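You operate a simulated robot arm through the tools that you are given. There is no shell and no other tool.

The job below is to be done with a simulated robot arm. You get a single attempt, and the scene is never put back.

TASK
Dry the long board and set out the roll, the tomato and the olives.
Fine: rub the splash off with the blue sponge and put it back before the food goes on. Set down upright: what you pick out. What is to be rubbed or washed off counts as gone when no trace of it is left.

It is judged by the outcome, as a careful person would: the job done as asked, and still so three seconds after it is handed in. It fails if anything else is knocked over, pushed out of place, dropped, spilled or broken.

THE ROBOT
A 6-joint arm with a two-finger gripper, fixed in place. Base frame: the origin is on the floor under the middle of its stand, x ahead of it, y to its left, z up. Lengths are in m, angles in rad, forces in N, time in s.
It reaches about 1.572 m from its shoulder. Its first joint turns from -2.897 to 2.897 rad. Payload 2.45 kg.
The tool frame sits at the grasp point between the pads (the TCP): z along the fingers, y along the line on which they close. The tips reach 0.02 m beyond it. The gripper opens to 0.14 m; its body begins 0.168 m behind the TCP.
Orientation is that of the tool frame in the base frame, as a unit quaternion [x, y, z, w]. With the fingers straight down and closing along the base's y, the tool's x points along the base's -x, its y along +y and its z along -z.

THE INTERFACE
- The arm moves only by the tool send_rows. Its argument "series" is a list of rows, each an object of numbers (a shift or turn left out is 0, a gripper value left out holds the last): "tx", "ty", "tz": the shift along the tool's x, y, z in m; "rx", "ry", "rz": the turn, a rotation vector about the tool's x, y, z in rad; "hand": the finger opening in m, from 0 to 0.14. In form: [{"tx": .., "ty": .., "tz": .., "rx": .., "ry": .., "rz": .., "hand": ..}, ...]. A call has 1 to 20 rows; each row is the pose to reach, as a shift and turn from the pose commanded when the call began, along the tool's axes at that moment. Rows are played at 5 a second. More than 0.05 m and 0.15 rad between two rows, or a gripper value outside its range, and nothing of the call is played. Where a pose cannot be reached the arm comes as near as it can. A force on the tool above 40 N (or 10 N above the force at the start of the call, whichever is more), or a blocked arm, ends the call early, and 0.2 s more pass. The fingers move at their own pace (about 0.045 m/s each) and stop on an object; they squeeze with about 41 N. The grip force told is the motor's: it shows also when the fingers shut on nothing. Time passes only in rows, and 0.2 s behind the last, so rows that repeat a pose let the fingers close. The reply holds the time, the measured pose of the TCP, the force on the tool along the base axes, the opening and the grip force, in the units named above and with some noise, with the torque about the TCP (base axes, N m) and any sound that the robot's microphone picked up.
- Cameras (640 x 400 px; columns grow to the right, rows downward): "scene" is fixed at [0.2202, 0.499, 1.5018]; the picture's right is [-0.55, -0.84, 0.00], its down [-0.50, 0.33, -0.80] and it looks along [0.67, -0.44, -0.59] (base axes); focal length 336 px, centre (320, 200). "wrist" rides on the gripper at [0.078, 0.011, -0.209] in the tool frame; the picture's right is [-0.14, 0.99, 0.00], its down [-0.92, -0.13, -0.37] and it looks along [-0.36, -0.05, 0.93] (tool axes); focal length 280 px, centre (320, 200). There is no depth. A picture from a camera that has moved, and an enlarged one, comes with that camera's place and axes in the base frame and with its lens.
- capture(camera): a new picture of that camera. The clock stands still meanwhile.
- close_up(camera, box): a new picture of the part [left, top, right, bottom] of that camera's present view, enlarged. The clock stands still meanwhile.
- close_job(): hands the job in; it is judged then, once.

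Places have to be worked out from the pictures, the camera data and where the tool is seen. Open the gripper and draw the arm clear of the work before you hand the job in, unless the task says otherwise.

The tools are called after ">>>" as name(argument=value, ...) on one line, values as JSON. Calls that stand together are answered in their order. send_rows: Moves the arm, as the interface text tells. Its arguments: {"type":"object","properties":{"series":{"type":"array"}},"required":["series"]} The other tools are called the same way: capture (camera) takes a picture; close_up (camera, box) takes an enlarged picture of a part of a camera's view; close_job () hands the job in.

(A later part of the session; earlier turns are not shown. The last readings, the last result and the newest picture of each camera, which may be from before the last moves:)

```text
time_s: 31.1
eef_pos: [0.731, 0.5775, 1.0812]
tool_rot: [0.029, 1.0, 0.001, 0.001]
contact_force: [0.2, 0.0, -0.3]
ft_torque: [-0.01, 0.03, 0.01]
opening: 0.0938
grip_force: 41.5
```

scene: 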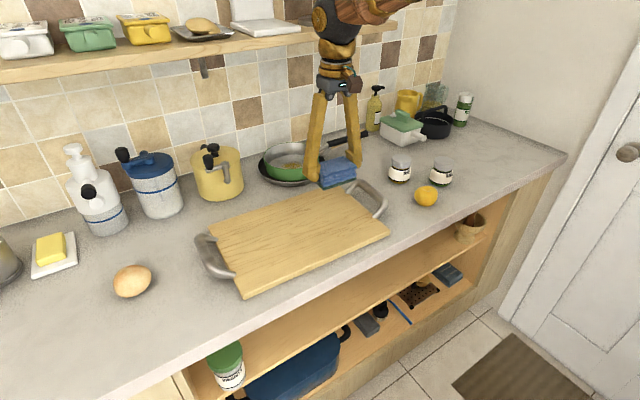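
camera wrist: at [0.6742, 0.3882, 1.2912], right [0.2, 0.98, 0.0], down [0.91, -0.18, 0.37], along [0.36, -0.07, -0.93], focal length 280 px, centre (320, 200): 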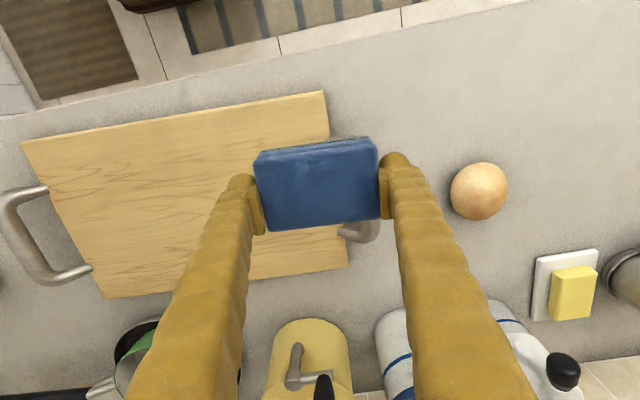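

I'm over the home spot; now lowering to about 7 mm above the grip height.

>>> send_rows(series=[{"tz": 0.04, "tx": 0.0005}, {"tz": 0.08, "tx": 0.0005}, {"tz": 0.115, "tx": 0.0005}, {"tz": 0.131, "tx": 0.0005}, {"tz": 0.131, "tx": 0.0005}])

>>> send_rows(series=[{"tz": 0.002}, {"tz": 0.004}, {"tz": 0.0055}, {"tz": 0.0055}])

>>> capture(camera="wrist")

```text
time_s: 32.3
eef_pos: [0.7292, 0.5772, 0.9504]
tool_rot: [0.029, 1.0, 0.001, 0.003]
contact_force: [-0.4, 0.1, 0.8]
ft_torque: [-0.01, -0.01, -0.02]
opening: 0.0936
grip_force: 41.2
```

```text
time_s: 33.3
eef_pos: [0.7303, 0.5776, 0.9459]
tool_rot: [0.03, 1.0, 0.001, 0.002]
contact_force: [-0.9, 0.1, 0.2]
ft_torque: [0.04, -0.02, 0.03]
opening: 0.0938
grip_force: 41.1
```

```text
taken
camera wrist: at [0.6531, 0.5936, 1.1555], right [0.2, 0.98, 0.0], down [0.91, -0.18, 0.37], along [0.36, -0.07, -0.93], focal length 280 px, centre (320, 200)
```

wrist: 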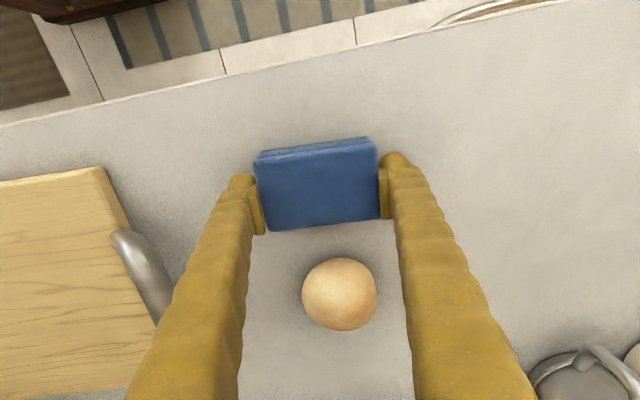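

No contact yet at 0.946 and the view matches the original one. I continue in 1 mm steps until it touches the counter.

>>> send_rows(series=[{"tz": 0.001}, {"tz": 0.002}, {"tz": 0.002}])

>>> send_rows(series=[{"tz": 0.001}, {"tz": 0.0015}, {"tz": 0.0015}])

```text
time_s: 34.1
eef_pos: [0.731, 0.579, 0.9456]
tool_rot: [0.031, 1.0, 0.001, 0.002]
contact_force: [-3.3, -2.1, 25.0]
ft_torque: [-0.31, 0.58, 0.02]
opening: 0.0942
grip_force: 41.0
```

```text
time_s: 34.5
eef_pos: [0.7308, 0.5796, 0.9467]
tool_rot: [0.029, 1.0, 0.001, 0.002]
contact_force: [-2.7, -0.7, 11.0]
ft_torque: [-0.11, 0.37, 0.05]
opening: 0.094
grip_force: 41.2
stopped in row 2: the force on the tool passed its limit at 42 N (the readings are from after the stop); the commanded pose is now the measured one
```

The sponge is firmly on the counter with 11 N press. I open the fingers to release it.

>>> send_rows(series=[{"hand": 0.105}, {"hand": 0.14}, {"hand": 0.14}, {"hand": 0.14}, {"hand": 0.14}])

>>> capture(camera="wrist")

```text
time_s: 35.7
eef_pos: [0.7311, 0.5788, 0.9456]
tool_rot: [0.031, 1.0, 0.001, 0.003]
contact_force: [0.8, -0.6, -0.1]
ft_torque: [-0.05, 0.01, -0.03]
opening: 0.1402
grip_force: 0.0
```

```text
taken
camera wrist: at [0.6536, 0.5941, 1.1545], right [0.2, 0.98, 0.0], down [0.91, -0.18, 0.37], along [0.37, -0.07, -0.93], focal length 280 px, centre (320, 200)
```

wrist: 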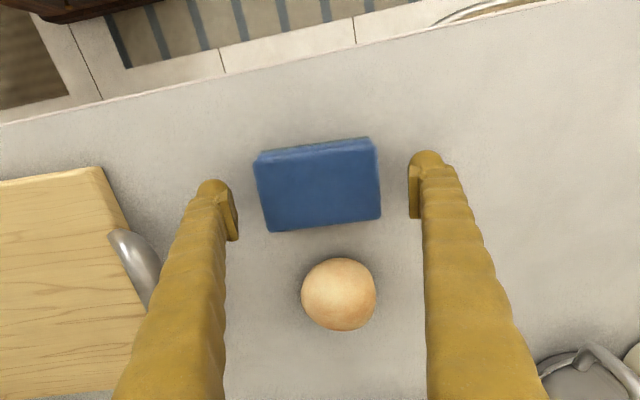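

The sponge is released back in its place (within ~2 mm). Now the roll, estimated centred at about (0.841, 0.576), ~0.075 m across: I raise the open gripper and move above it, squaring the rotation.

>>> send_rows(series=[{"tz": -0.035}, {"tz": -0.08}, {"tz": -0.12}, {"tz": -0.12, "tx": -0.04, "ty": 0.001, "rz": -0.03}, {"tz": -0.12, "tx": -0.08, "ty": 0.002, "rz": -0.06}, {"tz": -0.12, "tx": -0.11, "ty": 0.0036, "rz": -0.06}, {"tz": -0.12, "tx": -0.11, "ty": 0.0036, "rz": -0.06}])

>>> capture(camera="wrist")

>>> close_up(camera="scene", box=[70, 220, 230, 360])

```text
time_s: 37.3
eef_pos: [0.8414, 0.5763, 1.0654]
tool_rot: [0.0, 1.0, 0.001, 0.003]
contact_force: [-0.1, 0.1, 0.0]
ft_torque: [0.01, -0.01, -0.01]
opening: 0.1401
grip_force: 0.1
```

```text
taken
camera wrist: at [0.764, 0.5868, 1.2759], right [0.14, 0.99, 0.0], down [0.92, -0.13, 0.37], along [0.37, -0.05, -0.93], focal length 280 px, centre (320, 200)
```

wrist: 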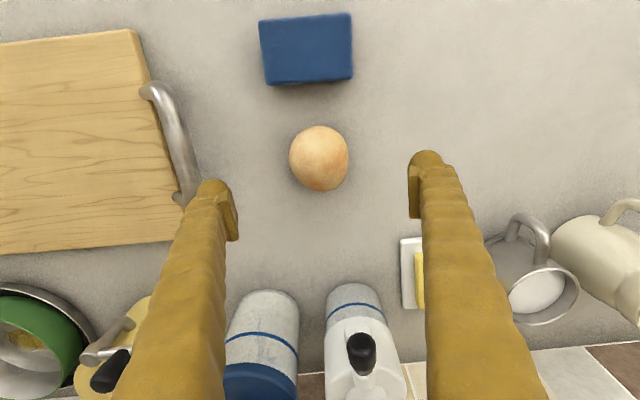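

```text
2.86 times, centred on (150, 290) of scene
camera zoom: at [0.2202, 0.499, 1.5018], right [-0.55, -0.84, 0.0], down [-0.5, 0.33, -0.8], along [0.67, -0.44, -0.59], focal length 961 px, centre (806, -57)
```

zoom: 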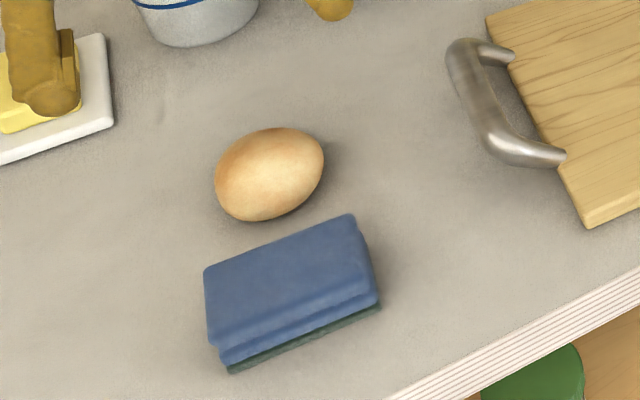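

The sponge sits where it was (about 3–4 mm off at most). The roll refined at (0.844, 0.575), 0.074 wide in y; I descend around it with open fingers to TCP z about 0.933.

>>> send_rows(series=[{"tx": -0.003, "ty": -0.001, "tz": 0.04}, {"tx": -0.003, "ty": -0.001, "tz": 0.08}, {"tx": -0.003, "ty": -0.001, "tz": 0.115}, {"tx": -0.003, "ty": -0.001, "tz": 0.132}, {"tx": -0.003, "ty": -0.001, "tz": 0.132}])

>>> capture(camera="wrist")

>>> close_up(camera="scene", box=[70, 220, 230, 360])

```text
time_s: 38.5
eef_pos: [0.8452, 0.5743, 0.935]
tool_rot: [0.0, 1.0, 0.001, 0.003]
contact_force: [-0.8, 0.5, 0.1]
ft_torque: [0.02, -0.04, -0.01]
opening: 0.1398
grip_force: 0.1
```

```text
taken
camera wrist: at [0.7669, 0.5848, 1.1436], right [0.14, 0.99, 0.0], down [0.92, -0.13, 0.37], along [0.37, -0.05, -0.93], focal length 280 px, centre (320, 200)
```

wrist: 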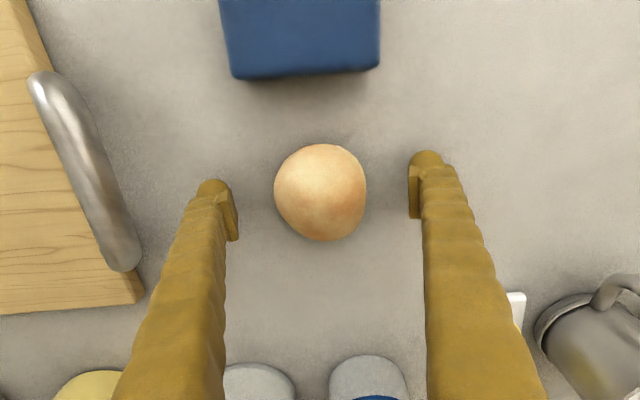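

```text
2.86 times, centred on (150, 290) of scene
camera zoom: at [0.2202, 0.499, 1.5018], right [-0.55, -0.84, 0.0], down [-0.5, 0.33, -0.8], along [0.67, -0.44, -0.59], focal length 961 px, centre (806, -57)
```

zoom: 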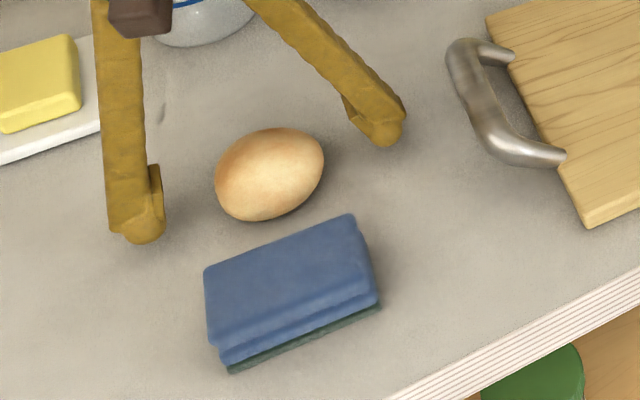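

The roll is centred between the pads ((320,193) vs TCP pixel (320,195)). I lower 2 mm more and close on it.

>>> send_rows(series=[{"tz": 0.002, "hand": 0.1}, {"tz": 0.002, "hand": 0.06}, {"tz": 0.002, "hand": 0.06}, {"tz": 0.002, "hand": 0.06}, {"tz": 0.002, "hand": 0.06}, {"tz": 0.002, "hand": 0.06}])

>>> capture(camera="wrist")

```text
time_s: 39.9
eef_pos: [0.8447, 0.5752, 0.9329]
tool_rot: [0.0, 1.0, 0.001, 0.003]
contact_force: [0.4, -0.4, 0.6]
ft_torque: [0.02, 0.03, 0.01]
opening: 0.0723
grip_force: 41.4
```

```text
taken
camera wrist: at [0.7666, 0.5852, 1.1418], right [0.14, 0.99, 0.0], down [0.92, -0.13, 0.37], along [0.37, -0.05, -0.93], focal length 280 px, centre (320, 200)
```

wrist: 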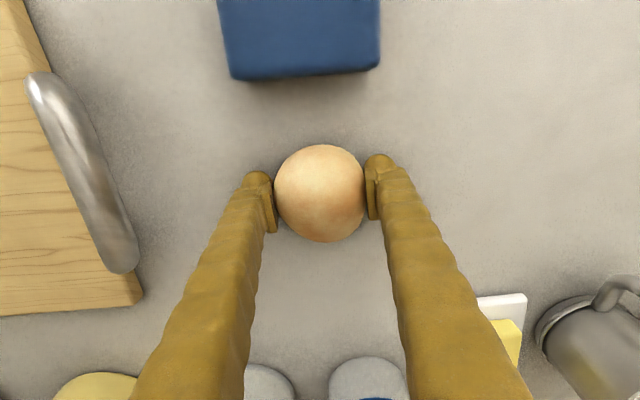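

Gripped at 0.072 with 41 N. I lift straight up and check that the roll is held.

>>> send_rows(series=[{"tz": -0.015}, {"tz": -0.045}, {"tz": -0.085}, {"tz": -0.125}, {"tz": -0.125}])

>>> capture(camera="wrist")

```text
time_s: 41.1
eef_pos: [0.8453, 0.5752, 1.0575]
tool_rot: [0.001, 1.0, 0.0, 0.002]
contact_force: [0.3, 0.2, -0.3]
ft_torque: [0.0, -0.01, -0.03]
opening: 0.0718
grip_force: 41.1
```

```text
taken
camera wrist: at [0.7667, 0.5858, 1.267], right [0.14, 0.99, 0.0], down [0.92, -0.13, 0.37], along [0.37, -0.05, -0.93], focal length 280 px, centre (320, 200)
```

wrist: 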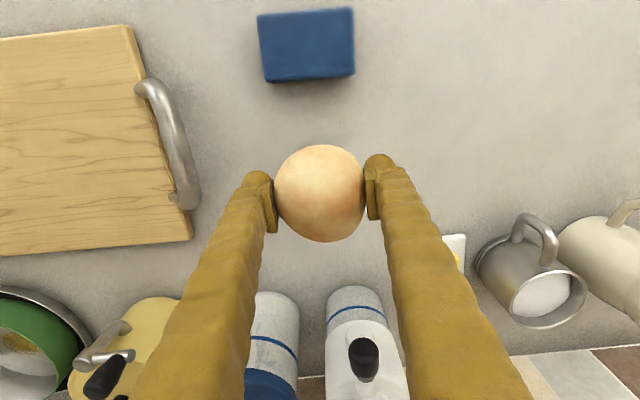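

The roll is held well. I carry it over the left part of the board, to (0.76, 0.30).

>>> send_rows(series=[{"tx": 0.0121, "ty": -0.0393}, {"tx": 0.0243, "ty": -0.0786}, {"tx": 0.0364, "ty": -0.1179}, {"tx": 0.0486, "ty": -0.1571}, {"tx": 0.0607, "ty": -0.1964}, {"tx": 0.0729, "ty": -0.2357}, {"tx": 0.085, "ty": -0.275}, {"tx": 0.085, "ty": -0.275}])

>>> send_rows(series=[{"tz": 0.04}, {"tz": 0.08}, {"tz": 0.097}, {"tz": 0.097}])

>>> capture(camera="wrist")

>>> close_up(camera="scene", box=[200, 170, 400, 300])

```text
time_s: 42.9
eef_pos: [0.7591, 0.2998, 1.0528]
tool_rot: [0.0, 1.0, 0.001, 0.003]
contact_force: [0.5, 0.1, -0.9]
ft_torque: [0.01, -0.02, -0.01]
opening: 0.0719
grip_force: 40.5
```

```text
time_s: 43.9
eef_pos: [0.7578, 0.3001, 0.958]
tool_rot: [0.0, 1.0, 0.001, 0.003]
contact_force: [-0.2, 0.3, 0.3]
ft_torque: [0.04, -0.02, 0.03]
opening: 0.0719
grip_force: 40.7
```

```text
taken
camera wrist: at [0.6799, 0.3095, 1.1677], right [0.14, 0.99, 0.0], down [0.92, -0.13, 0.37], along [0.37, -0.05, -0.93], focal length 280 px, centre (320, 200)
```

wrist: 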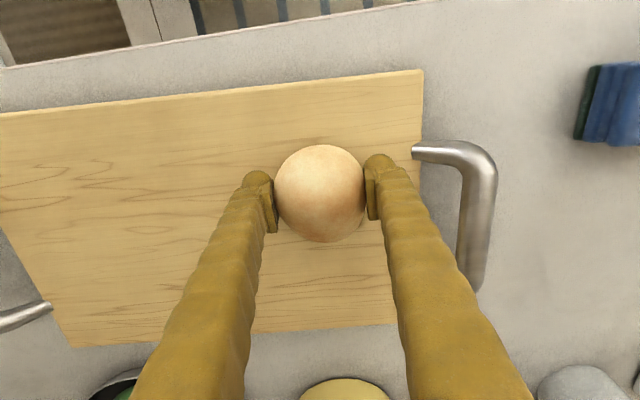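

```text
3.08 times, centred on (300, 235) of scene
camera zoom: at [0.2202, 0.499, 1.5018], right [-0.55, -0.84, 0.0], down [-0.5, 0.33, -0.8], along [0.67, -0.44, -0.59], focal length 1035 px, centre (382, 92)
```

zoom: 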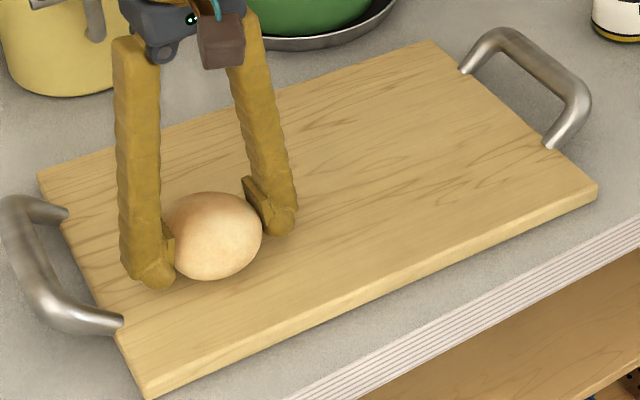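

The roll hovers ~7 mm over the board, but the left finger would open close to the handle post, so I shift 25 mm to the right (y about 0.275) and then lower gently to contact.

>>> send_rows(series=[{"ty": -0.013}, {"ty": -0.025}, {"ty": -0.025, "tz": 0.003}, {"ty": -0.025, "tz": 0.005}, {"ty": -0.025, "tz": 0.005}])

>>> send_rows(series=[{"tz": 0.001}, {"tz": 0.002}, {"tz": 0.002}])

```text
time_s: 45.1
eef_pos: [0.7585, 0.2744, 0.9536]
tool_rot: [-0.001, 1.0, 0.001, 0.002]
contact_force: [0.0, 0.4, -0.5]
ft_torque: [-0.01, 0.02, 0.0]
opening: 0.0718
grip_force: 40.5
```

```text
time_s: 45.9
eef_pos: [0.7583, 0.2744, 0.9506]
tool_rot: [0.0, 1.0, -0.001, 0.002]
contact_force: [-0.1, -0.5, -0.7]
ft_torque: [-0.03, -0.03, 0.0]
opening: 0.0718
grip_force: 41.0
```

No contact yet at 0.9506; one more millimetre at a time.

>>> send_rows(series=[{"tz": 0.001}, {"tz": 0.001}])

>>> send_rows(series=[{"tz": 0.001}, {"tz": 0.001}])

```text
time_s: 46.5
eef_pos: [0.7582, 0.2762, 0.9506]
tool_rot: [0.0, 1.0, 0.001, 0.002]
contact_force: [0.3, -0.2, -0.8]
ft_torque: [-0.02, -0.04, 0.02]
opening: 0.0717
grip_force: 41.2
```

```text
time_s: 47.1
eef_pos: [0.7578, 0.2763, 0.9507]
tool_rot: [-0.001, 1.0, 0.002, 0.003]
contact_force: [-4.0, 2.5, 13.2]
ft_torque: [0.14, 0.06, -0.02]
opening: 0.0718
grip_force: 40.2
```

Touching the board with 13 N. I ease by half a millimetre and open to 0.11 to release.

>>> send_rows(series=[{"tz": -0.0006}, {"tz": -0.0006, "hand": 0.08}, {"tz": -0.0006, "hand": 0.11}, {"tz": -0.0006, "hand": 0.11}, {"tz": -0.0006, "hand": 0.11}, {"tz": -0.0006, "hand": 0.11}])

>>> capture(camera="wrist")

>>> close_up(camera="scene", box=[200, 170, 400, 300])

```text
time_s: 48.5
eef_pos: [0.7595, 0.2752, 0.9512]
tool_rot: [0.0, 1.0, 0.001, 0.002]
contact_force: [0.9, -0.5, 0.4]
ft_torque: [0.01, 0.03, 0.02]
opening: 0.1101
grip_force: 0.1
```

```text
taken
camera wrist: at [0.6809, 0.2852, 1.1601], right [0.14, 0.99, 0.0], down [0.92, -0.13, 0.37], along [0.37, -0.05, -0.93], focal length 280 px, centre (320, 200)
```

wrist: 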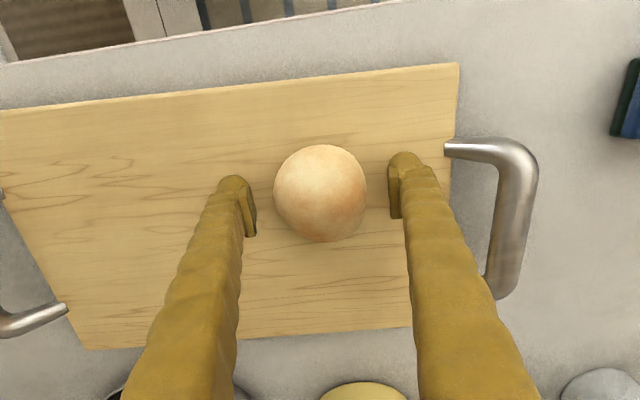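

```text
3.08 times, centred on (300, 235) of scene
camera zoom: at [0.2202, 0.499, 1.5018], right [-0.55, -0.84, 0.0], down [-0.5, 0.33, -0.8], along [0.67, -0.44, -0.59], focal length 1035 px, centre (382, 92)
```

zoom: 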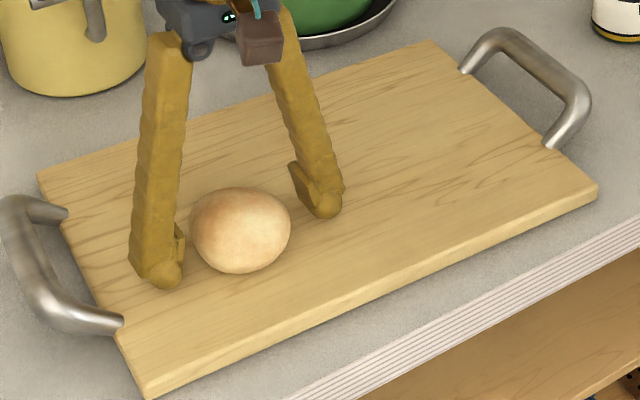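

The roll rests on the board undisturbed. I rise straight up and travel over to the tomato at about (0.715, -0.194), gripper at 0.11.

>>> send_rows(series=[{"tz": -0.03}, {"tz": -0.075}, {"tz": -0.12}, {"tz": -0.12, "tx": 0.0045, "ty": -0.0469}, {"tz": -0.12, "tx": 0.009, "ty": -0.0938}, {"tz": -0.12, "tx": 0.0135, "ty": -0.1407}, {"tz": -0.12, "tx": 0.018, "ty": -0.1876}, {"tz": -0.12, "tx": 0.0225, "ty": -0.2345}, {"tz": -0.12, "tx": 0.027, "ty": -0.2814}, {"tz": -0.12, "tx": 0.0315, "ty": -0.3283}, {"tz": -0.12, "tx": 0.036, "ty": -0.3752}, {"tz": -0.12, "tx": 0.0405, "ty": -0.4221}, {"tz": -0.12, "tx": 0.045, "ty": -0.469}, {"tz": -0.12, "tx": 0.045, "ty": -0.469}])

>>> capture(camera="wrist")

>>> capture(camera="scene")

```text
time_s: 51.5
eef_pos: [0.7112, -0.1937, 1.0714]
tool_rot: [0.0, 1.0, 0.001, 0.003]
contact_force: [0.8, 0.5, 0.1]
ft_torque: [-0.03, 0.01, -0.01]
opening: 0.1098
grip_force: 0.1
```

```text
taken
camera wrist: at [0.6329, -0.1825, 1.2801], right [0.14, 0.99, 0.0], down [0.92, -0.13, 0.37], along [0.37, -0.05, -0.93], focal length 280 px, centre (320, 200)
```

wrist: 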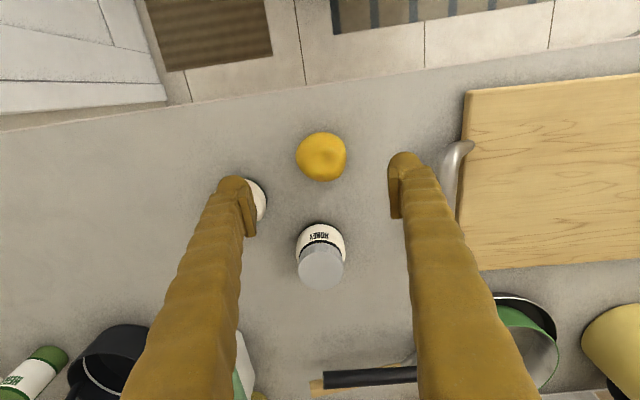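

```text
taken
```

scene: 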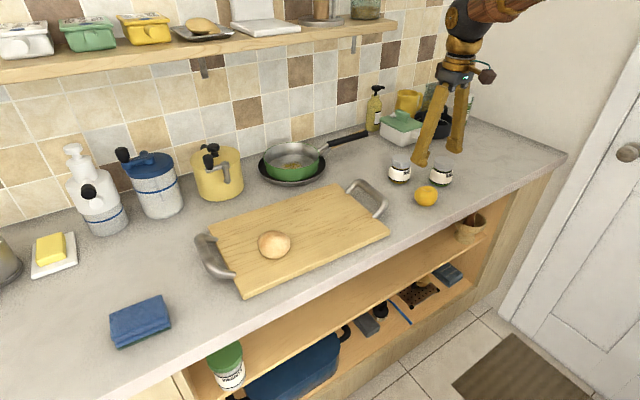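

The tomato is at about (0.713, -0.192), 0.063 across. I descend around it with the 0.11 opening, clear of the jars and the board handle.

>>> send_rows(series=[{"tx": -0.002, "ty": 0.002, "tz": 0.04}, {"tx": -0.002, "ty": 0.002, "tz": 0.08}, {"tx": -0.002, "ty": 0.002, "tz": 0.12}, {"tx": -0.002, "ty": 0.002, "tz": 0.138}, {"tx": -0.002, "ty": 0.002, "tz": 0.138}])

>>> capture(camera="wrist")

>>> close_up(camera="scene", box=[360, 120, 480, 220])

```text
time_s: 52.7
eef_pos: [0.7139, -0.1912, 0.9291]
tool_rot: [0.001, 1.0, 0.0, 0.002]
contact_force: [-0.1, 0.1, -0.2]
ft_torque: [0.02, 0.0, -0.01]
opening: 0.1101
grip_force: 0.1
```

```text
taken
camera wrist: at [0.6369, -0.1813, 1.1396], right [0.14, 0.99, 0.0], down [0.92, -0.13, 0.37], along [0.37, -0.05, -0.93], focal length 280 px, centre (320, 200)
```

wrist: 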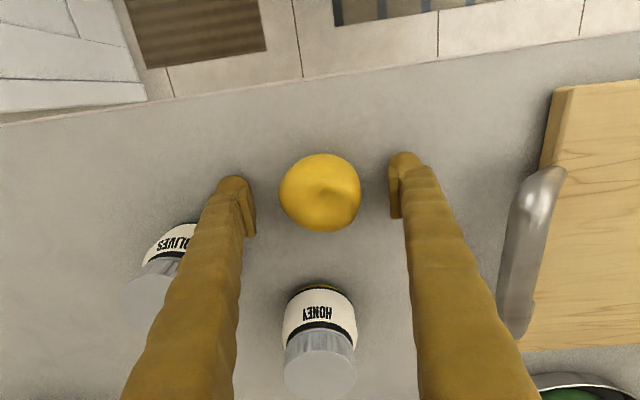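

```text
4.00 times, centred on (420, 170) of scene
camera zoom: at [0.2202, 0.499, 1.5018], right [-0.55, -0.84, 0.0], down [-0.5, 0.33, -0.8], along [0.67, -0.44, -0.59], focal length 1345 px, centre (-80, 320)
```

zoom: 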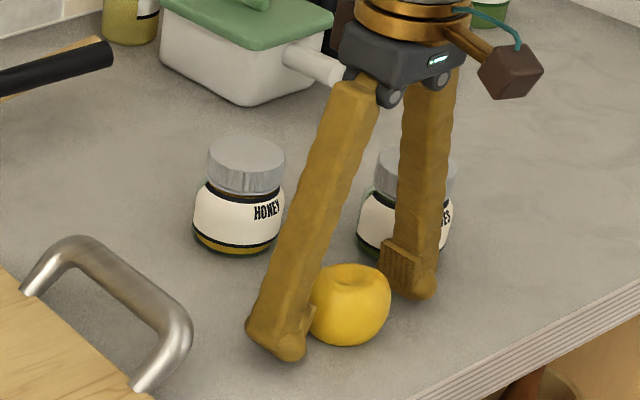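

The tomato is centred between the pads. I close gently on it.

>>> send_rows(series=[{"hand": 0.08}, {"hand": 0.055}, {"hand": 0.05}, {"hand": 0.05}, {"hand": 0.05}, {"hand": 0.05}])

>>> capture(camera="wrist")

```text
time_s: 54.1
eef_pos: [0.7157, -0.1914, 0.9305]
tool_rot: [0.0, 1.0, 0.0, 0.002]
contact_force: [0.2, 0.2, -1.2]
ft_torque: [0.01, 0.03, 0.01]
opening: 0.0618
grip_force: 40.8
```

```text
taken
camera wrist: at [0.6369, -0.1813, 1.1399], right [0.14, 0.99, 0.0], down [0.92, -0.13, 0.37], along [0.37, -0.05, -0.93], focal length 280 px, centre (320, 200)
```

wrist: 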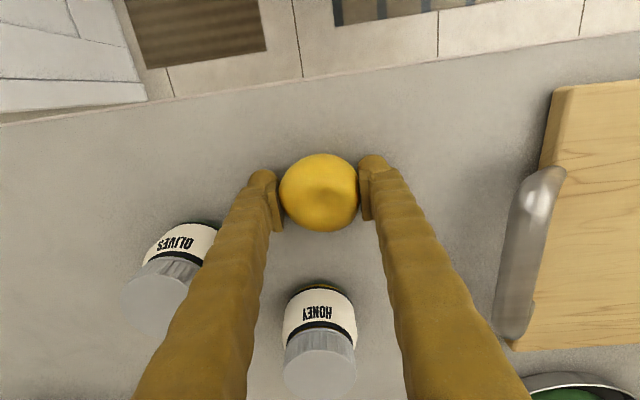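

Tomato gripped at 0.062. I lift it straight up, then carry it over the board to (0.85, 0.165).

>>> send_rows(series=[{"tz": -0.015}, {"tz": -0.045}, {"tz": -0.085}, {"tz": -0.125}, {"tz": -0.125}, {"tz": -0.125, "tx": -0.0169, "ty": 0.0446}, {"tz": -0.125, "tx": -0.0338, "ty": 0.0892}, {"tz": -0.125, "tx": -0.0506, "ty": 0.1339}, {"tz": -0.125, "tx": -0.0675, "ty": 0.1785}, {"tz": -0.125, "tx": -0.0844, "ty": 0.2231}, {"tz": -0.125, "tx": -0.1012, "ty": 0.2677}, {"tz": -0.125, "tx": -0.1181, "ty": 0.3124}, {"tz": -0.125, "tx": -0.135, "ty": 0.357}, {"tz": -0.125, "tx": -0.135, "ty": 0.357}])

>>> capture(camera="wrist")

>>> capture(camera="scene")

```text
time_s: 57.1
eef_pos: [0.849, 0.1647, 1.0587]
tool_rot: [0.0, 1.0, 0.001, 0.002]
contact_force: [0.5, -0.2, -0.9]
ft_torque: [0.02, 0.0, 0.0]
opening: 0.0618
grip_force: 41.1
```

```text
taken
camera wrist: at [0.771, 0.1752, 1.2683], right [0.14, 0.99, 0.0], down [0.92, -0.13, 0.37], along [0.37, -0.05, -0.93], focal length 280 px, centre (320, 200)
```

wrist: 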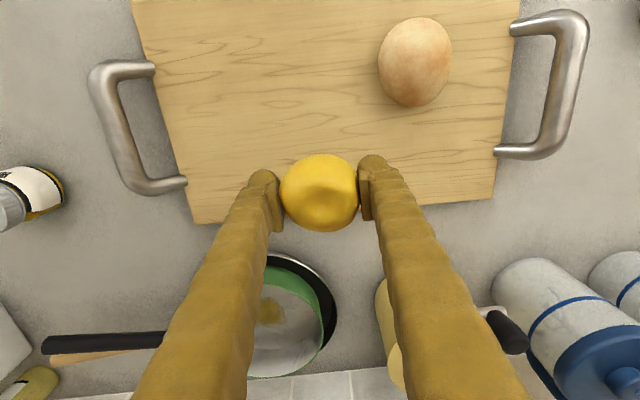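

```text
taken
```

scene: 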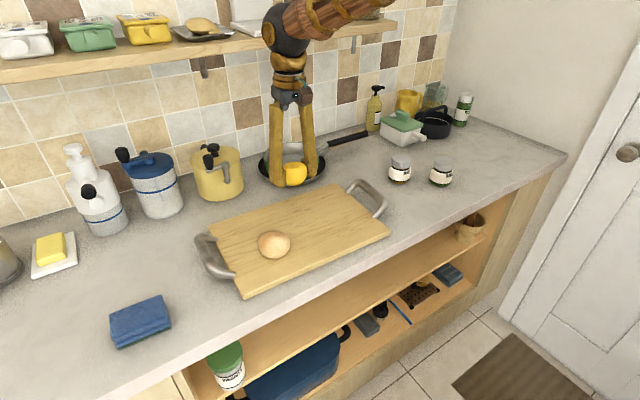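

The tomato is steady over the back-centre of the board, well clear of the roll. I lower it to just above contact and then in millimetre steps.

>>> send_rows(series=[{"tz": 0.04, "tx": 0.004}, {"tz": 0.08, "tx": 0.004}, {"tz": 0.1, "tx": 0.004}, {"tz": 0.1055, "tx": 0.004}, {"tz": 0.1055, "tx": 0.004}])

>>> send_rows(series=[{"tz": 0.001}, {"tz": 0.002}, {"tz": 0.002}])

```text
time_s: 58.3
eef_pos: [0.8454, 0.1663, 0.9509]
tool_rot: [0.0, 1.0, 0.001, 0.003]
contact_force: [0.1, 0.6, -1.3]
ft_torque: [0.0, 0.01, 0.0]
opening: 0.0617
grip_force: 41.4
```

```text
time_s: 59.1
eef_pos: [0.8465, 0.1637, 0.9498]
tool_rot: [0.001, 1.0, 0.001, 0.003]
contact_force: [-0.5, -0.2, -0.8]
ft_torque: [-0.01, 0.02, 0.0]
opening: 0.0617
grip_force: 40.9
```

Still free at 0.950; next steps of 1 mm.

>>> send_rows(series=[{"tz": 0.001}, {"tz": 0.001}])

>>> send_rows(series=[{"tz": 0.001}, {"tz": 0.001}])

```text
time_s: 59.7
eef_pos: [0.8457, 0.1648, 0.9493]
tool_rot: [0.0, 1.0, 0.001, 0.003]
contact_force: [-1.5, -1.9, 6.9]
ft_torque: [0.07, 0.03, 0.03]
opening: 0.0614
grip_force: 40.5
```

```text
time_s: 60.3
eef_pos: [0.8476, 0.165, 0.9495]
tool_rot: [0.0, 1.0, 0.0, 0.003]
contact_force: [-10.8, -6.7, 32.2]
ft_torque: [-0.16, 0.24, 0.03]
opening: 0.062
grip_force: 41.3
```

In contact (32 N after the last step). I ease up 1 mm and open the fingers to 0.10.

>>> send_rows(series=[{"tz": -0.001}, {"tz": -0.0013}, {"tz": -0.0013, "hand": 0.075}, {"tz": -0.0013, "hand": 0.1}, {"tz": -0.0013, "hand": 0.1}, {"tz": -0.0013, "hand": 0.1}, {"tz": -0.0013, "hand": 0.1}])

>>> capture(camera="wrist")

>>> close_up(camera="scene", box=[200, 150, 400, 300])

```text
time_s: 61.9
eef_pos: [0.8462, 0.1656, 0.9486]
tool_rot: [0.001, 1.0, 0.001, 0.002]
contact_force: [-0.6, 0.1, 0.0]
ft_torque: [-0.01, 0.02, 0.01]
opening: 0.1
grip_force: 0.0
```

```text
taken
camera wrist: at [0.7687, 0.1755, 1.1584], right [0.14, 0.99, 0.0], down [0.92, -0.13, 0.37], along [0.37, -0.05, -0.93], focal length 280 px, centre (320, 200)
```

wrist: 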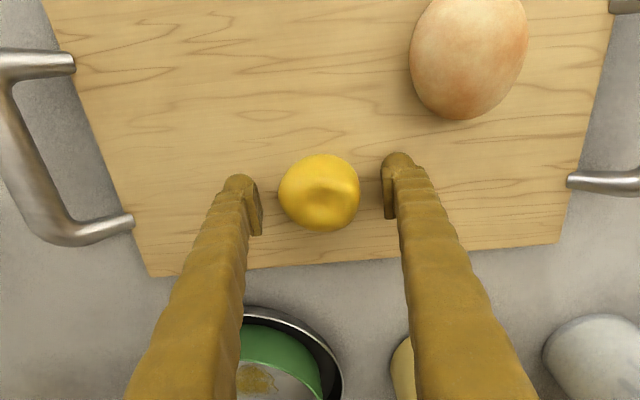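

```text
2.67 times, centred on (300, 225) of scene
camera zoom: at [0.2202, 0.499, 1.5018], right [-0.55, -0.84, 0.0], down [-0.5, 0.33, -0.8], along [0.67, -0.44, -0.59], focal length 897 px, centre (373, 133)
```

zoom: 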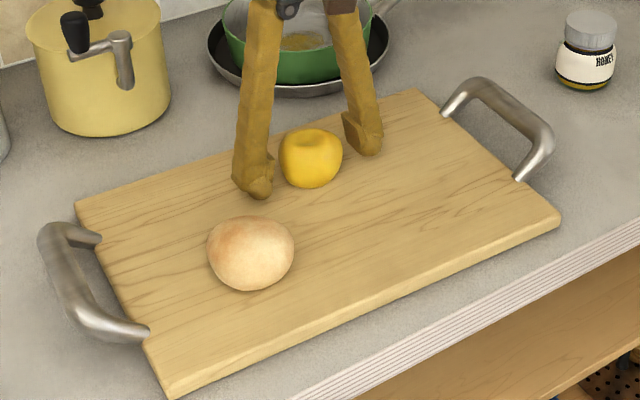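

The tomato sits upright on the board and the roll is still. I rise and travel to the olives jar, about (0.78, -0.338).

>>> send_rows(series=[{"tz": -0.03}, {"tz": -0.075}, {"tz": -0.12}, {"tz": -0.12, "tx": 0.006, "ty": -0.0458}, {"tz": -0.12, "tx": 0.012, "ty": -0.0916}, {"tz": -0.12, "tx": 0.018, "ty": -0.1375}, {"tz": -0.12, "tx": 0.024, "ty": -0.1833}, {"tz": -0.12, "tx": 0.03, "ty": -0.2291}, {"tz": -0.12, "tx": 0.036, "ty": -0.2749}, {"tz": -0.12, "tx": 0.042, "ty": -0.3207}, {"tz": -0.12, "tx": 0.048, "ty": -0.3665}, {"tz": -0.12, "tx": 0.054, "ty": -0.4124}, {"tz": -0.12, "tx": 0.06, "ty": -0.4582}, {"tz": -0.12, "tx": 0.066, "ty": -0.504, "hand": 0.13}, {"tz": -0.12, "tx": 0.066, "ty": -0.504, "hand": 0.13}])

>>> capture(camera="wrist")

>>> close_up(camera="scene", box=[360, 100, 500, 220])

```text
time_s: 65.1
eef_pos: [0.7797, -0.342, 1.0662]
tool_rot: [0.0, 1.0, 0.001, 0.003]
contact_force: [0.3, -0.3, -0.2]
ft_torque: [0.03, -0.02, 0.01]
opening: 0.1302
grip_force: 0.2
```

```text
taken
camera wrist: at [0.701, -0.3318, 1.2772], right [0.14, 0.99, 0.0], down [0.92, -0.13, 0.37], along [0.37, -0.05, -0.93], focal length 280 px, centre (320, 200)
```

wrist: 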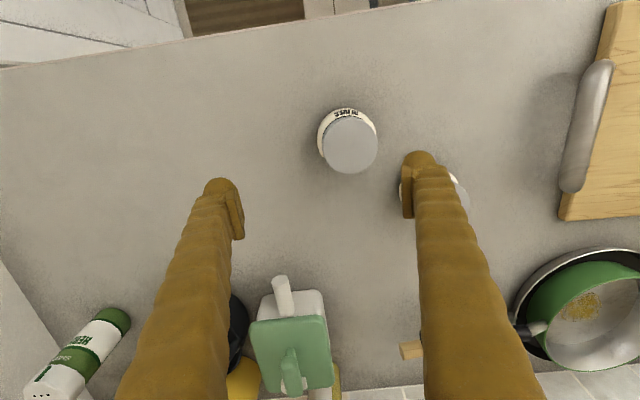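

```text
3.33 times, centred on (430, 160) of scene
camera zoom: at [0.2202, 0.499, 1.5018], right [-0.55, -0.84, 0.0], down [-0.5, 0.33, -0.8], along [0.67, -0.44, -0.59], focal length 1121 px, centre (-47, 333)
```

zoom: 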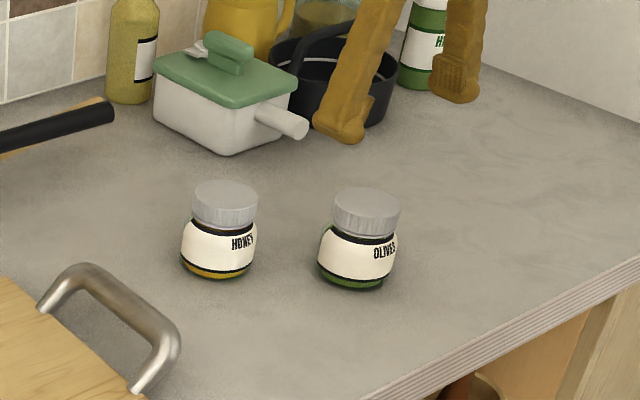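

Combining both cameras, the jar lids' tops are at z about 0.988 and the olives stand at about (0.761, -0.307), honey at (0.840, -0.209). I shift over the olives and re-check before descending.

>>> send_rows(series=[{"tx": 0.01, "ty": 0.018}, {"tx": 0.0187, "ty": 0.0355}, {"tx": 0.0187, "ty": 0.0355}])

>>> capture(camera="wrist")

>>> close_up(camera="scene", box=[360, 100, 500, 220])

```text
time_s: 65.9
eef_pos: [0.7614, -0.3051, 1.0681]
tool_rot: [0.0, 1.0, 0.001, 0.003]
contact_force: [0.2, 0.4, 0.1]
ft_torque: [0.01, 0.03, 0.02]
opening: 0.1302
grip_force: 0.1
```

```text
taken
camera wrist: at [0.6829, -0.2944, 1.2776], right [0.14, 0.99, 0.0], down [0.92, -0.13, 0.37], along [0.37, -0.05, -0.93], focal length 280 px, centre (320, 200)
```

wrist: 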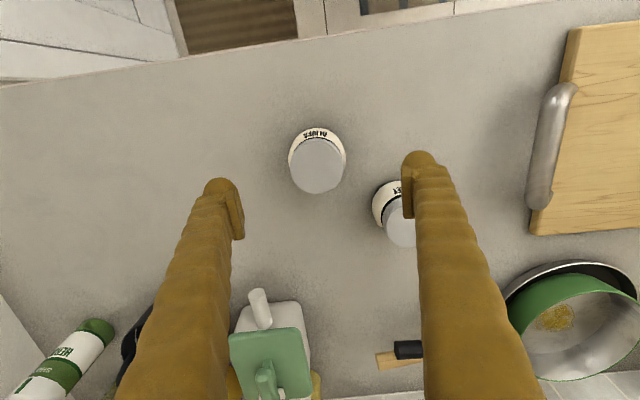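

```text
3.33 times, centred on (430, 160) of scene
camera zoom: at [0.2202, 0.499, 1.5018], right [-0.55, -0.84, 0.0], down [-0.5, 0.33, -0.8], along [0.67, -0.44, -0.59], focal length 1121 px, centre (-47, 333)
```

zoom: 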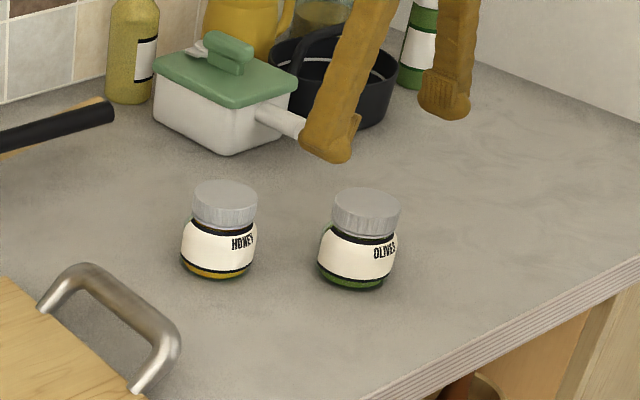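

The olives lid centre refines to (0.759, -0.3075); the right finger will pass about 3 cm from the honey. I descend in two stages, checking in between.

>>> send_rows(series=[{"tx": 0.002, "ty": -0.0025, "tz": 0.03}, {"tx": 0.002, "ty": -0.0025, "tz": 0.06}, {"tx": 0.002, "ty": -0.0025, "tz": 0.07}, {"tx": 0.002, "ty": -0.0025, "tz": 0.07}])

>>> capture(camera="wrist")

>>> close_up(camera="scene", box=[360, 100, 500, 220])

```text
time_s: 66.9
eef_pos: [0.7581, -0.3067, 0.9965]
tool_rot: [0.0, 1.0, 0.001, 0.003]
contact_force: [0.2, -0.1, -0.1]
ft_torque: [0.01, -0.03, 0.01]
opening: 0.1301
grip_force: 0.0
```

```text
taken
camera wrist: at [0.6803, -0.2951, 1.2059], right [0.14, 0.99, 0.0], down [0.92, -0.13, 0.37], along [0.37, -0.05, -0.93], focal length 280 px, centre (320, 200)
```

wrist: 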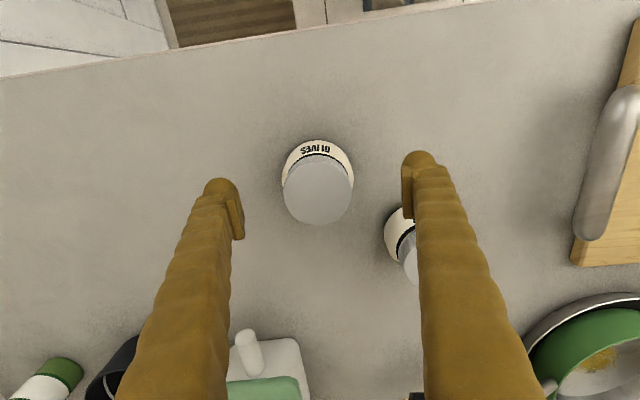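

```text
3.33 times, centred on (430, 160) of scene
camera zoom: at [0.2202, 0.499, 1.5018], right [-0.55, -0.84, 0.0], down [-0.5, 0.33, -0.8], along [0.67, -0.44, -0.59], focal length 1121 px, centre (-47, 333)
```

zoom: 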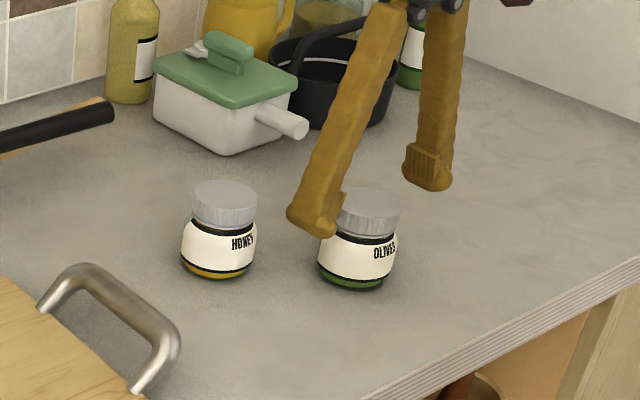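

The lid is centred under the gripper (within ~1 mm). I continue down to TCP z about 0.938 around the jar's body.

>>> send_rows(series=[{"ty": -0.001, "tz": 0.02}, {"ty": -0.001, "tz": 0.04}, {"ty": -0.001, "tz": 0.058}, {"ty": -0.001, "tz": 0.058}])

>>> capture(camera="wrist")

>>> close_up(camera="scene", box=[360, 100, 500, 220])

```text
time_s: 67.9
eef_pos: [0.7586, -0.3067, 0.9405]
tool_rot: [0.0, 1.0, 0.001, 0.003]
contact_force: [0.0, -0.1, 0.4]
ft_torque: [0.0, 0.01, 0.02]
opening: 0.1303
grip_force: 0.1
```

```text
taken
camera wrist: at [0.681, -0.2968, 1.149], right [0.14, 0.99, 0.0], down [0.92, -0.13, 0.37], along [0.37, -0.05, -0.93], focal length 280 px, centre (320, 200)
```

wrist: 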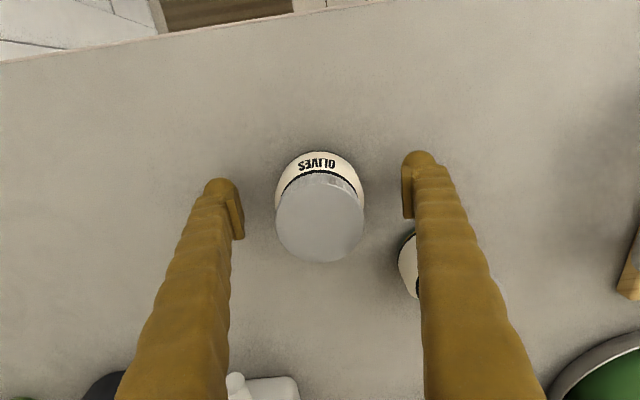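

```text
3.33 times, centred on (430, 160) of scene
camera zoom: at [0.2202, 0.499, 1.5018], right [-0.55, -0.84, 0.0], down [-0.5, 0.33, -0.8], along [0.67, -0.44, -0.59], focal length 1121 px, centre (-47, 333)
```

zoom: 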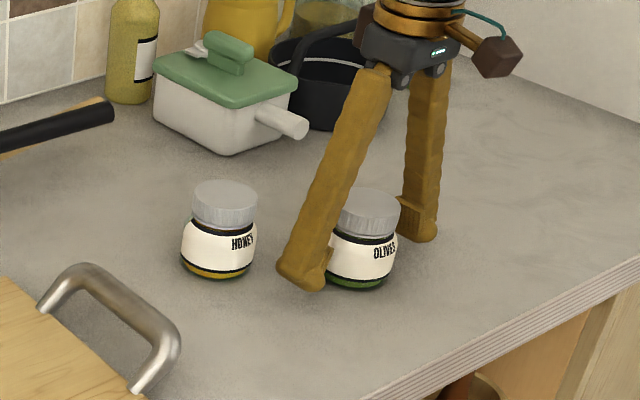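

The jar's body is centred between the pads. I close on it.

>>> send_rows(series=[{"tz": 0.003, "hand": 0.1}, {"tz": 0.003, "hand": 0.075}, {"tz": 0.003, "hand": 0.055}, {"tz": 0.003, "hand": 0.055}, {"tz": 0.003, "hand": 0.055}, {"tz": 0.003, "hand": 0.055}, {"tz": 0.003, "hand": 0.055}])

>>> capture(camera="wrist")

```text
time_s: 69.5
eef_pos: [0.7604, -0.3067, 0.9368]
tool_rot: [0.0, 1.0, 0.001, 0.003]
contact_force: [0.0, 0.9, 0.0]
ft_torque: [0.04, -0.07, 0.03]
opening: 0.0684
grip_force: 41.3
```

```text
taken
camera wrist: at [0.6809, -0.2965, 1.1459], right [0.14, 0.99, 0.0], down [0.92, -0.13, 0.37], along [0.37, -0.05, -0.93], focal length 280 px, centre (320, 200)
```

wrist: 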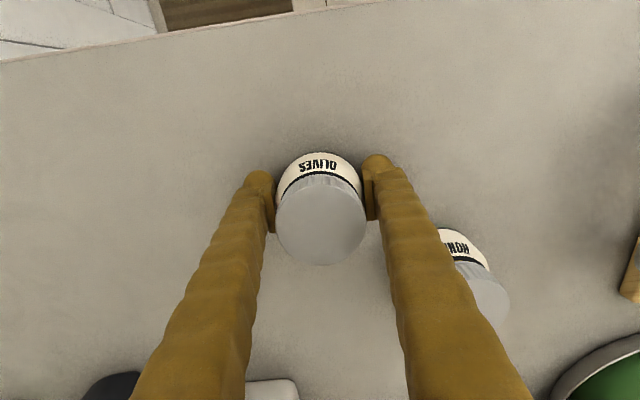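

The olives jar is held at 0.068 with 41 N. I lift slowly straight up and check it's hanging level.

>>> send_rows(series=[{"tz": -0.01}, {"tz": -0.03}, {"tz": -0.06}, {"tz": -0.1}, {"tz": -0.14}, {"tz": -0.14}])

>>> capture(camera="wrist")

>>> close_up(camera="scene", box=[360, 60, 520, 200])

```text
time_s: 70.9
eef_pos: [0.7581, -0.3085, 1.0771]
tool_rot: [0.0, 1.0, 0.002, 0.004]
contact_force: [0.7, 0.3, -2.7]
ft_torque: [0.02, 0.01, 0.03]
opening: 0.0684
grip_force: 41.6
```

```text
taken
camera wrist: at [0.68, -0.2981, 1.2867], right [0.14, 0.99, 0.0], down [0.92, -0.13, 0.37], along [0.37, -0.05, -0.93], focal length 280 px, centre (320, 200)
```

wrist: 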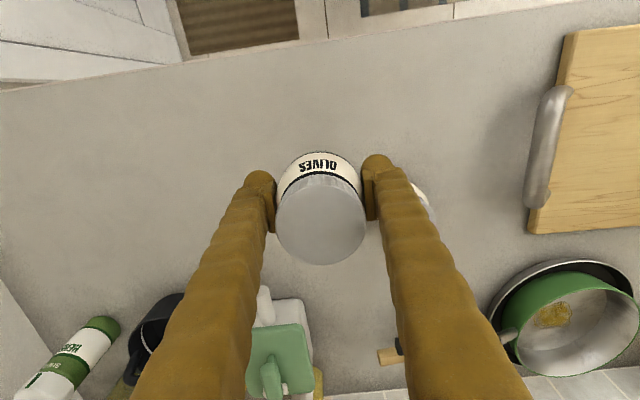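

```text
2.86 times, centred on (440, 130) of scene
camera zoom: at [0.2202, 0.499, 1.5018], right [-0.55, -0.84, 0.0], down [-0.5, 0.33, -0.8], along [0.67, -0.44, -0.59], focal length 961 px, centre (-23, 400)
```

zoom: 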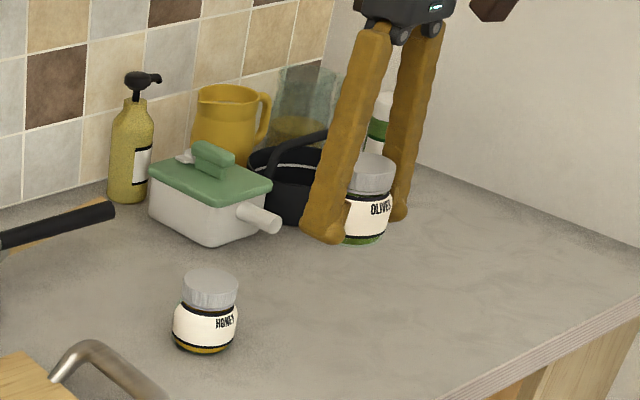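

The jar hangs level and clear. I carry it to the front-right part of the board, (0.755, 0.09), at a smooth pace.

>>> send_rows(series=[{"tx": 0.0003, "ty": 0.03}, {"tx": 0.0006, "ty": 0.07}, {"tx": 0.0009, "ty": 0.115}, {"tx": 0.0012, "ty": 0.16}, {"tx": 0.0015, "ty": 0.205}, {"tx": 0.0018, "ty": 0.25}, {"tx": 0.0021, "ty": 0.295}, {"tx": 0.0025, "ty": 0.335}, {"tx": 0.003, "ty": 0.37}, {"tx": 0.003, "ty": 0.3985}, {"tx": 0.003, "ty": 0.3985}])

>>> capture(camera="wrist")

>>> capture(camera="scene")

```text
time_s: 73.3
eef_pos: [0.7564, 0.0931, 1.0773]
tool_rot: [-0.001, 1.0, 0.002, 0.003]
contact_force: [-0.2, 0.0, -2.3]
ft_torque: [-0.01, 0.0, 0.02]
opening: 0.0681
grip_force: 41.0
```

```text
taken
camera wrist: at [0.6784, 0.1023, 1.2865], right [0.14, 0.99, 0.0], down [0.92, -0.13, 0.37], along [0.37, -0.05, -0.93], focal length 280 px, centre (320, 200)
```

wrist: 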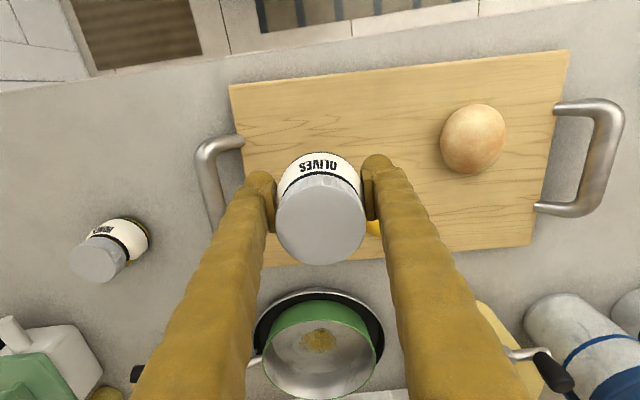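

```text
taken
```

scene: 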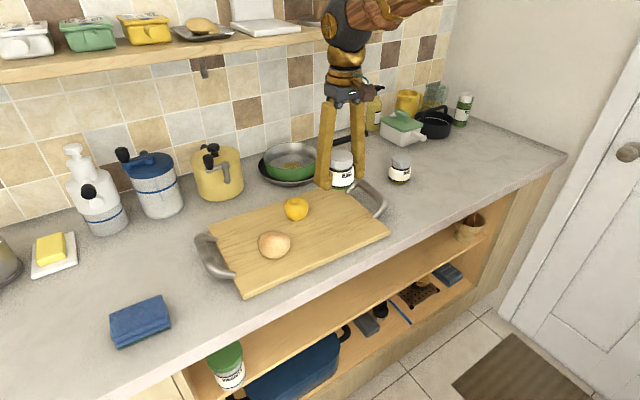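

The jar is over its spot, clear of roll and tomato. I lower it to about 5 mm above expected contact (TCP z 0.955).

>>> send_rows(series=[{"tz": 0.04}, {"tz": 0.08}, {"tz": 0.108}, {"tz": 0.117}, {"tz": 0.117}])

>>> send_rows(series=[{"tz": 0.001}, {"tz": 0.002}, {"tz": 0.002}])

```text
time_s: 74.5
eef_pos: [0.7576, 0.0927, 0.9599]
tool_rot: [-0.001, 1.0, 0.001, 0.003]
contact_force: [-0.8, 0.4, -3.3]
ft_torque: [-0.02, 0.01, 0.0]
opening: 0.0681
grip_force: 41.3
```

```text
time_s: 75.3
eef_pos: [0.7568, 0.0914, 0.9583]
tool_rot: [0.0, 1.0, 0.001, 0.002]
contact_force: [-0.9, 0.4, -2.6]
ft_torque: [0.04, -0.02, 0.02]
opening: 0.0684
grip_force: 41.5
```

Still hanging free (−2.6 N is its weight) at 0.958. I continue in 1 mm steps.

>>> send_rows(series=[{"tz": 0.001}, {"tz": 0.0015}, {"tz": 0.0015}])

>>> send_rows(series=[{"tz": 0.001}, {"tz": 0.001}])

```text
time_s: 76.1
eef_pos: [0.7568, 0.0923, 0.9562]
tool_rot: [0.0, 1.0, 0.001, 0.002]
contact_force: [0.2, -0.1, -2.4]
ft_torque: [-0.02, 0.0, 0.02]
opening: 0.0683
grip_force: 41.1
```

```text
time_s: 76.7
eef_pos: [0.7571, 0.0917, 0.9553]
tool_rot: [-0.001, 1.0, 0.001, 0.001]
contact_force: [0.0, 0.3, -2.5]
ft_torque: [0.02, 0.0, -0.03]
opening: 0.0684
grip_force: 41.0
```

Not yet touching at 0.955; another millimetre at a time.

>>> send_rows(series=[{"tz": 0.001}, {"tz": 0.001}])

>>> send_rows(series=[{"tz": 0.0007}, {"tz": 0.0007}])

```text
time_s: 77.3
eef_pos: [0.7576, 0.0908, 0.9547]
tool_rot: [0.0, 1.0, 0.001, 0.003]
contact_force: [-0.8, -0.1, -1.8]
ft_torque: [0.0, 0.02, 0.0]
opening: 0.0678
grip_force: 40.9
```

```text
time_s: 77.9
eef_pos: [0.758, 0.0904, 0.9548]
tool_rot: [0.0, 1.0, 0.001, 0.002]
contact_force: [-4.2, 0.4, 10.7]
ft_torque: [0.03, 0.09, 0.02]
opening: 0.0682
grip_force: 41.1
```

Contact at about 11 N. I ease off half a millimetre and open to 0.105.

>>> send_rows(series=[{"tz": -0.0005}, {"tz": -0.0005, "hand": 0.08}, {"tz": -0.0005, "hand": 0.105}, {"tz": -0.0005, "hand": 0.105}, {"tz": -0.0005, "hand": 0.105}, {"tz": -0.0005, "hand": 0.105}])

>>> capture(camera="wrist")

>>> close_up(camera="scene", box=[200, 130, 400, 300])

```text
time_s: 79.3
eef_pos: [0.7571, 0.0902, 0.9544]
tool_rot: [0.0, 1.0, 0.001, 0.002]
contact_force: [0.5, 0.0, -0.3]
ft_torque: [-0.02, 0.03, -0.02]
opening: 0.1052
grip_force: 0.1
```

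```text
taken
camera wrist: at [0.679, 0.1013, 1.1644], right [0.14, 0.99, 0.0], down [0.92, -0.13, 0.37], along [0.37, -0.05, -0.93], focal length 280 px, centre (320, 200)
```

wrist: 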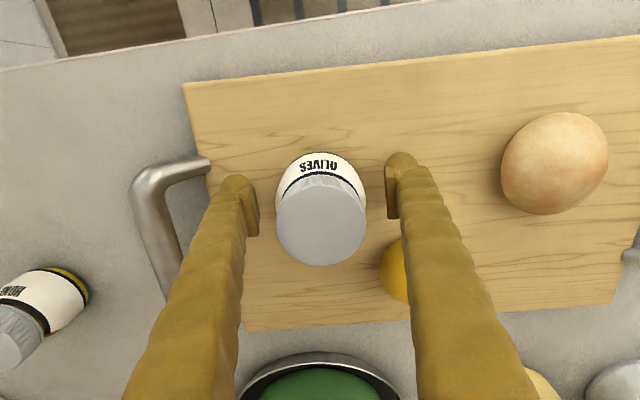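

```text
2.35 times, centred on (300, 215) of scene
camera zoom: at [0.2202, 0.499, 1.5018], right [-0.55, -0.84, 0.0], down [-0.5, 0.33, -0.8], along [0.67, -0.44, -0.59], focal length 791 px, centre (367, 165)
```

zoom: 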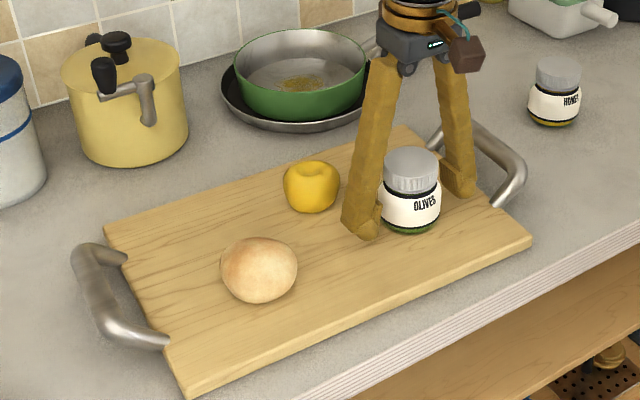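

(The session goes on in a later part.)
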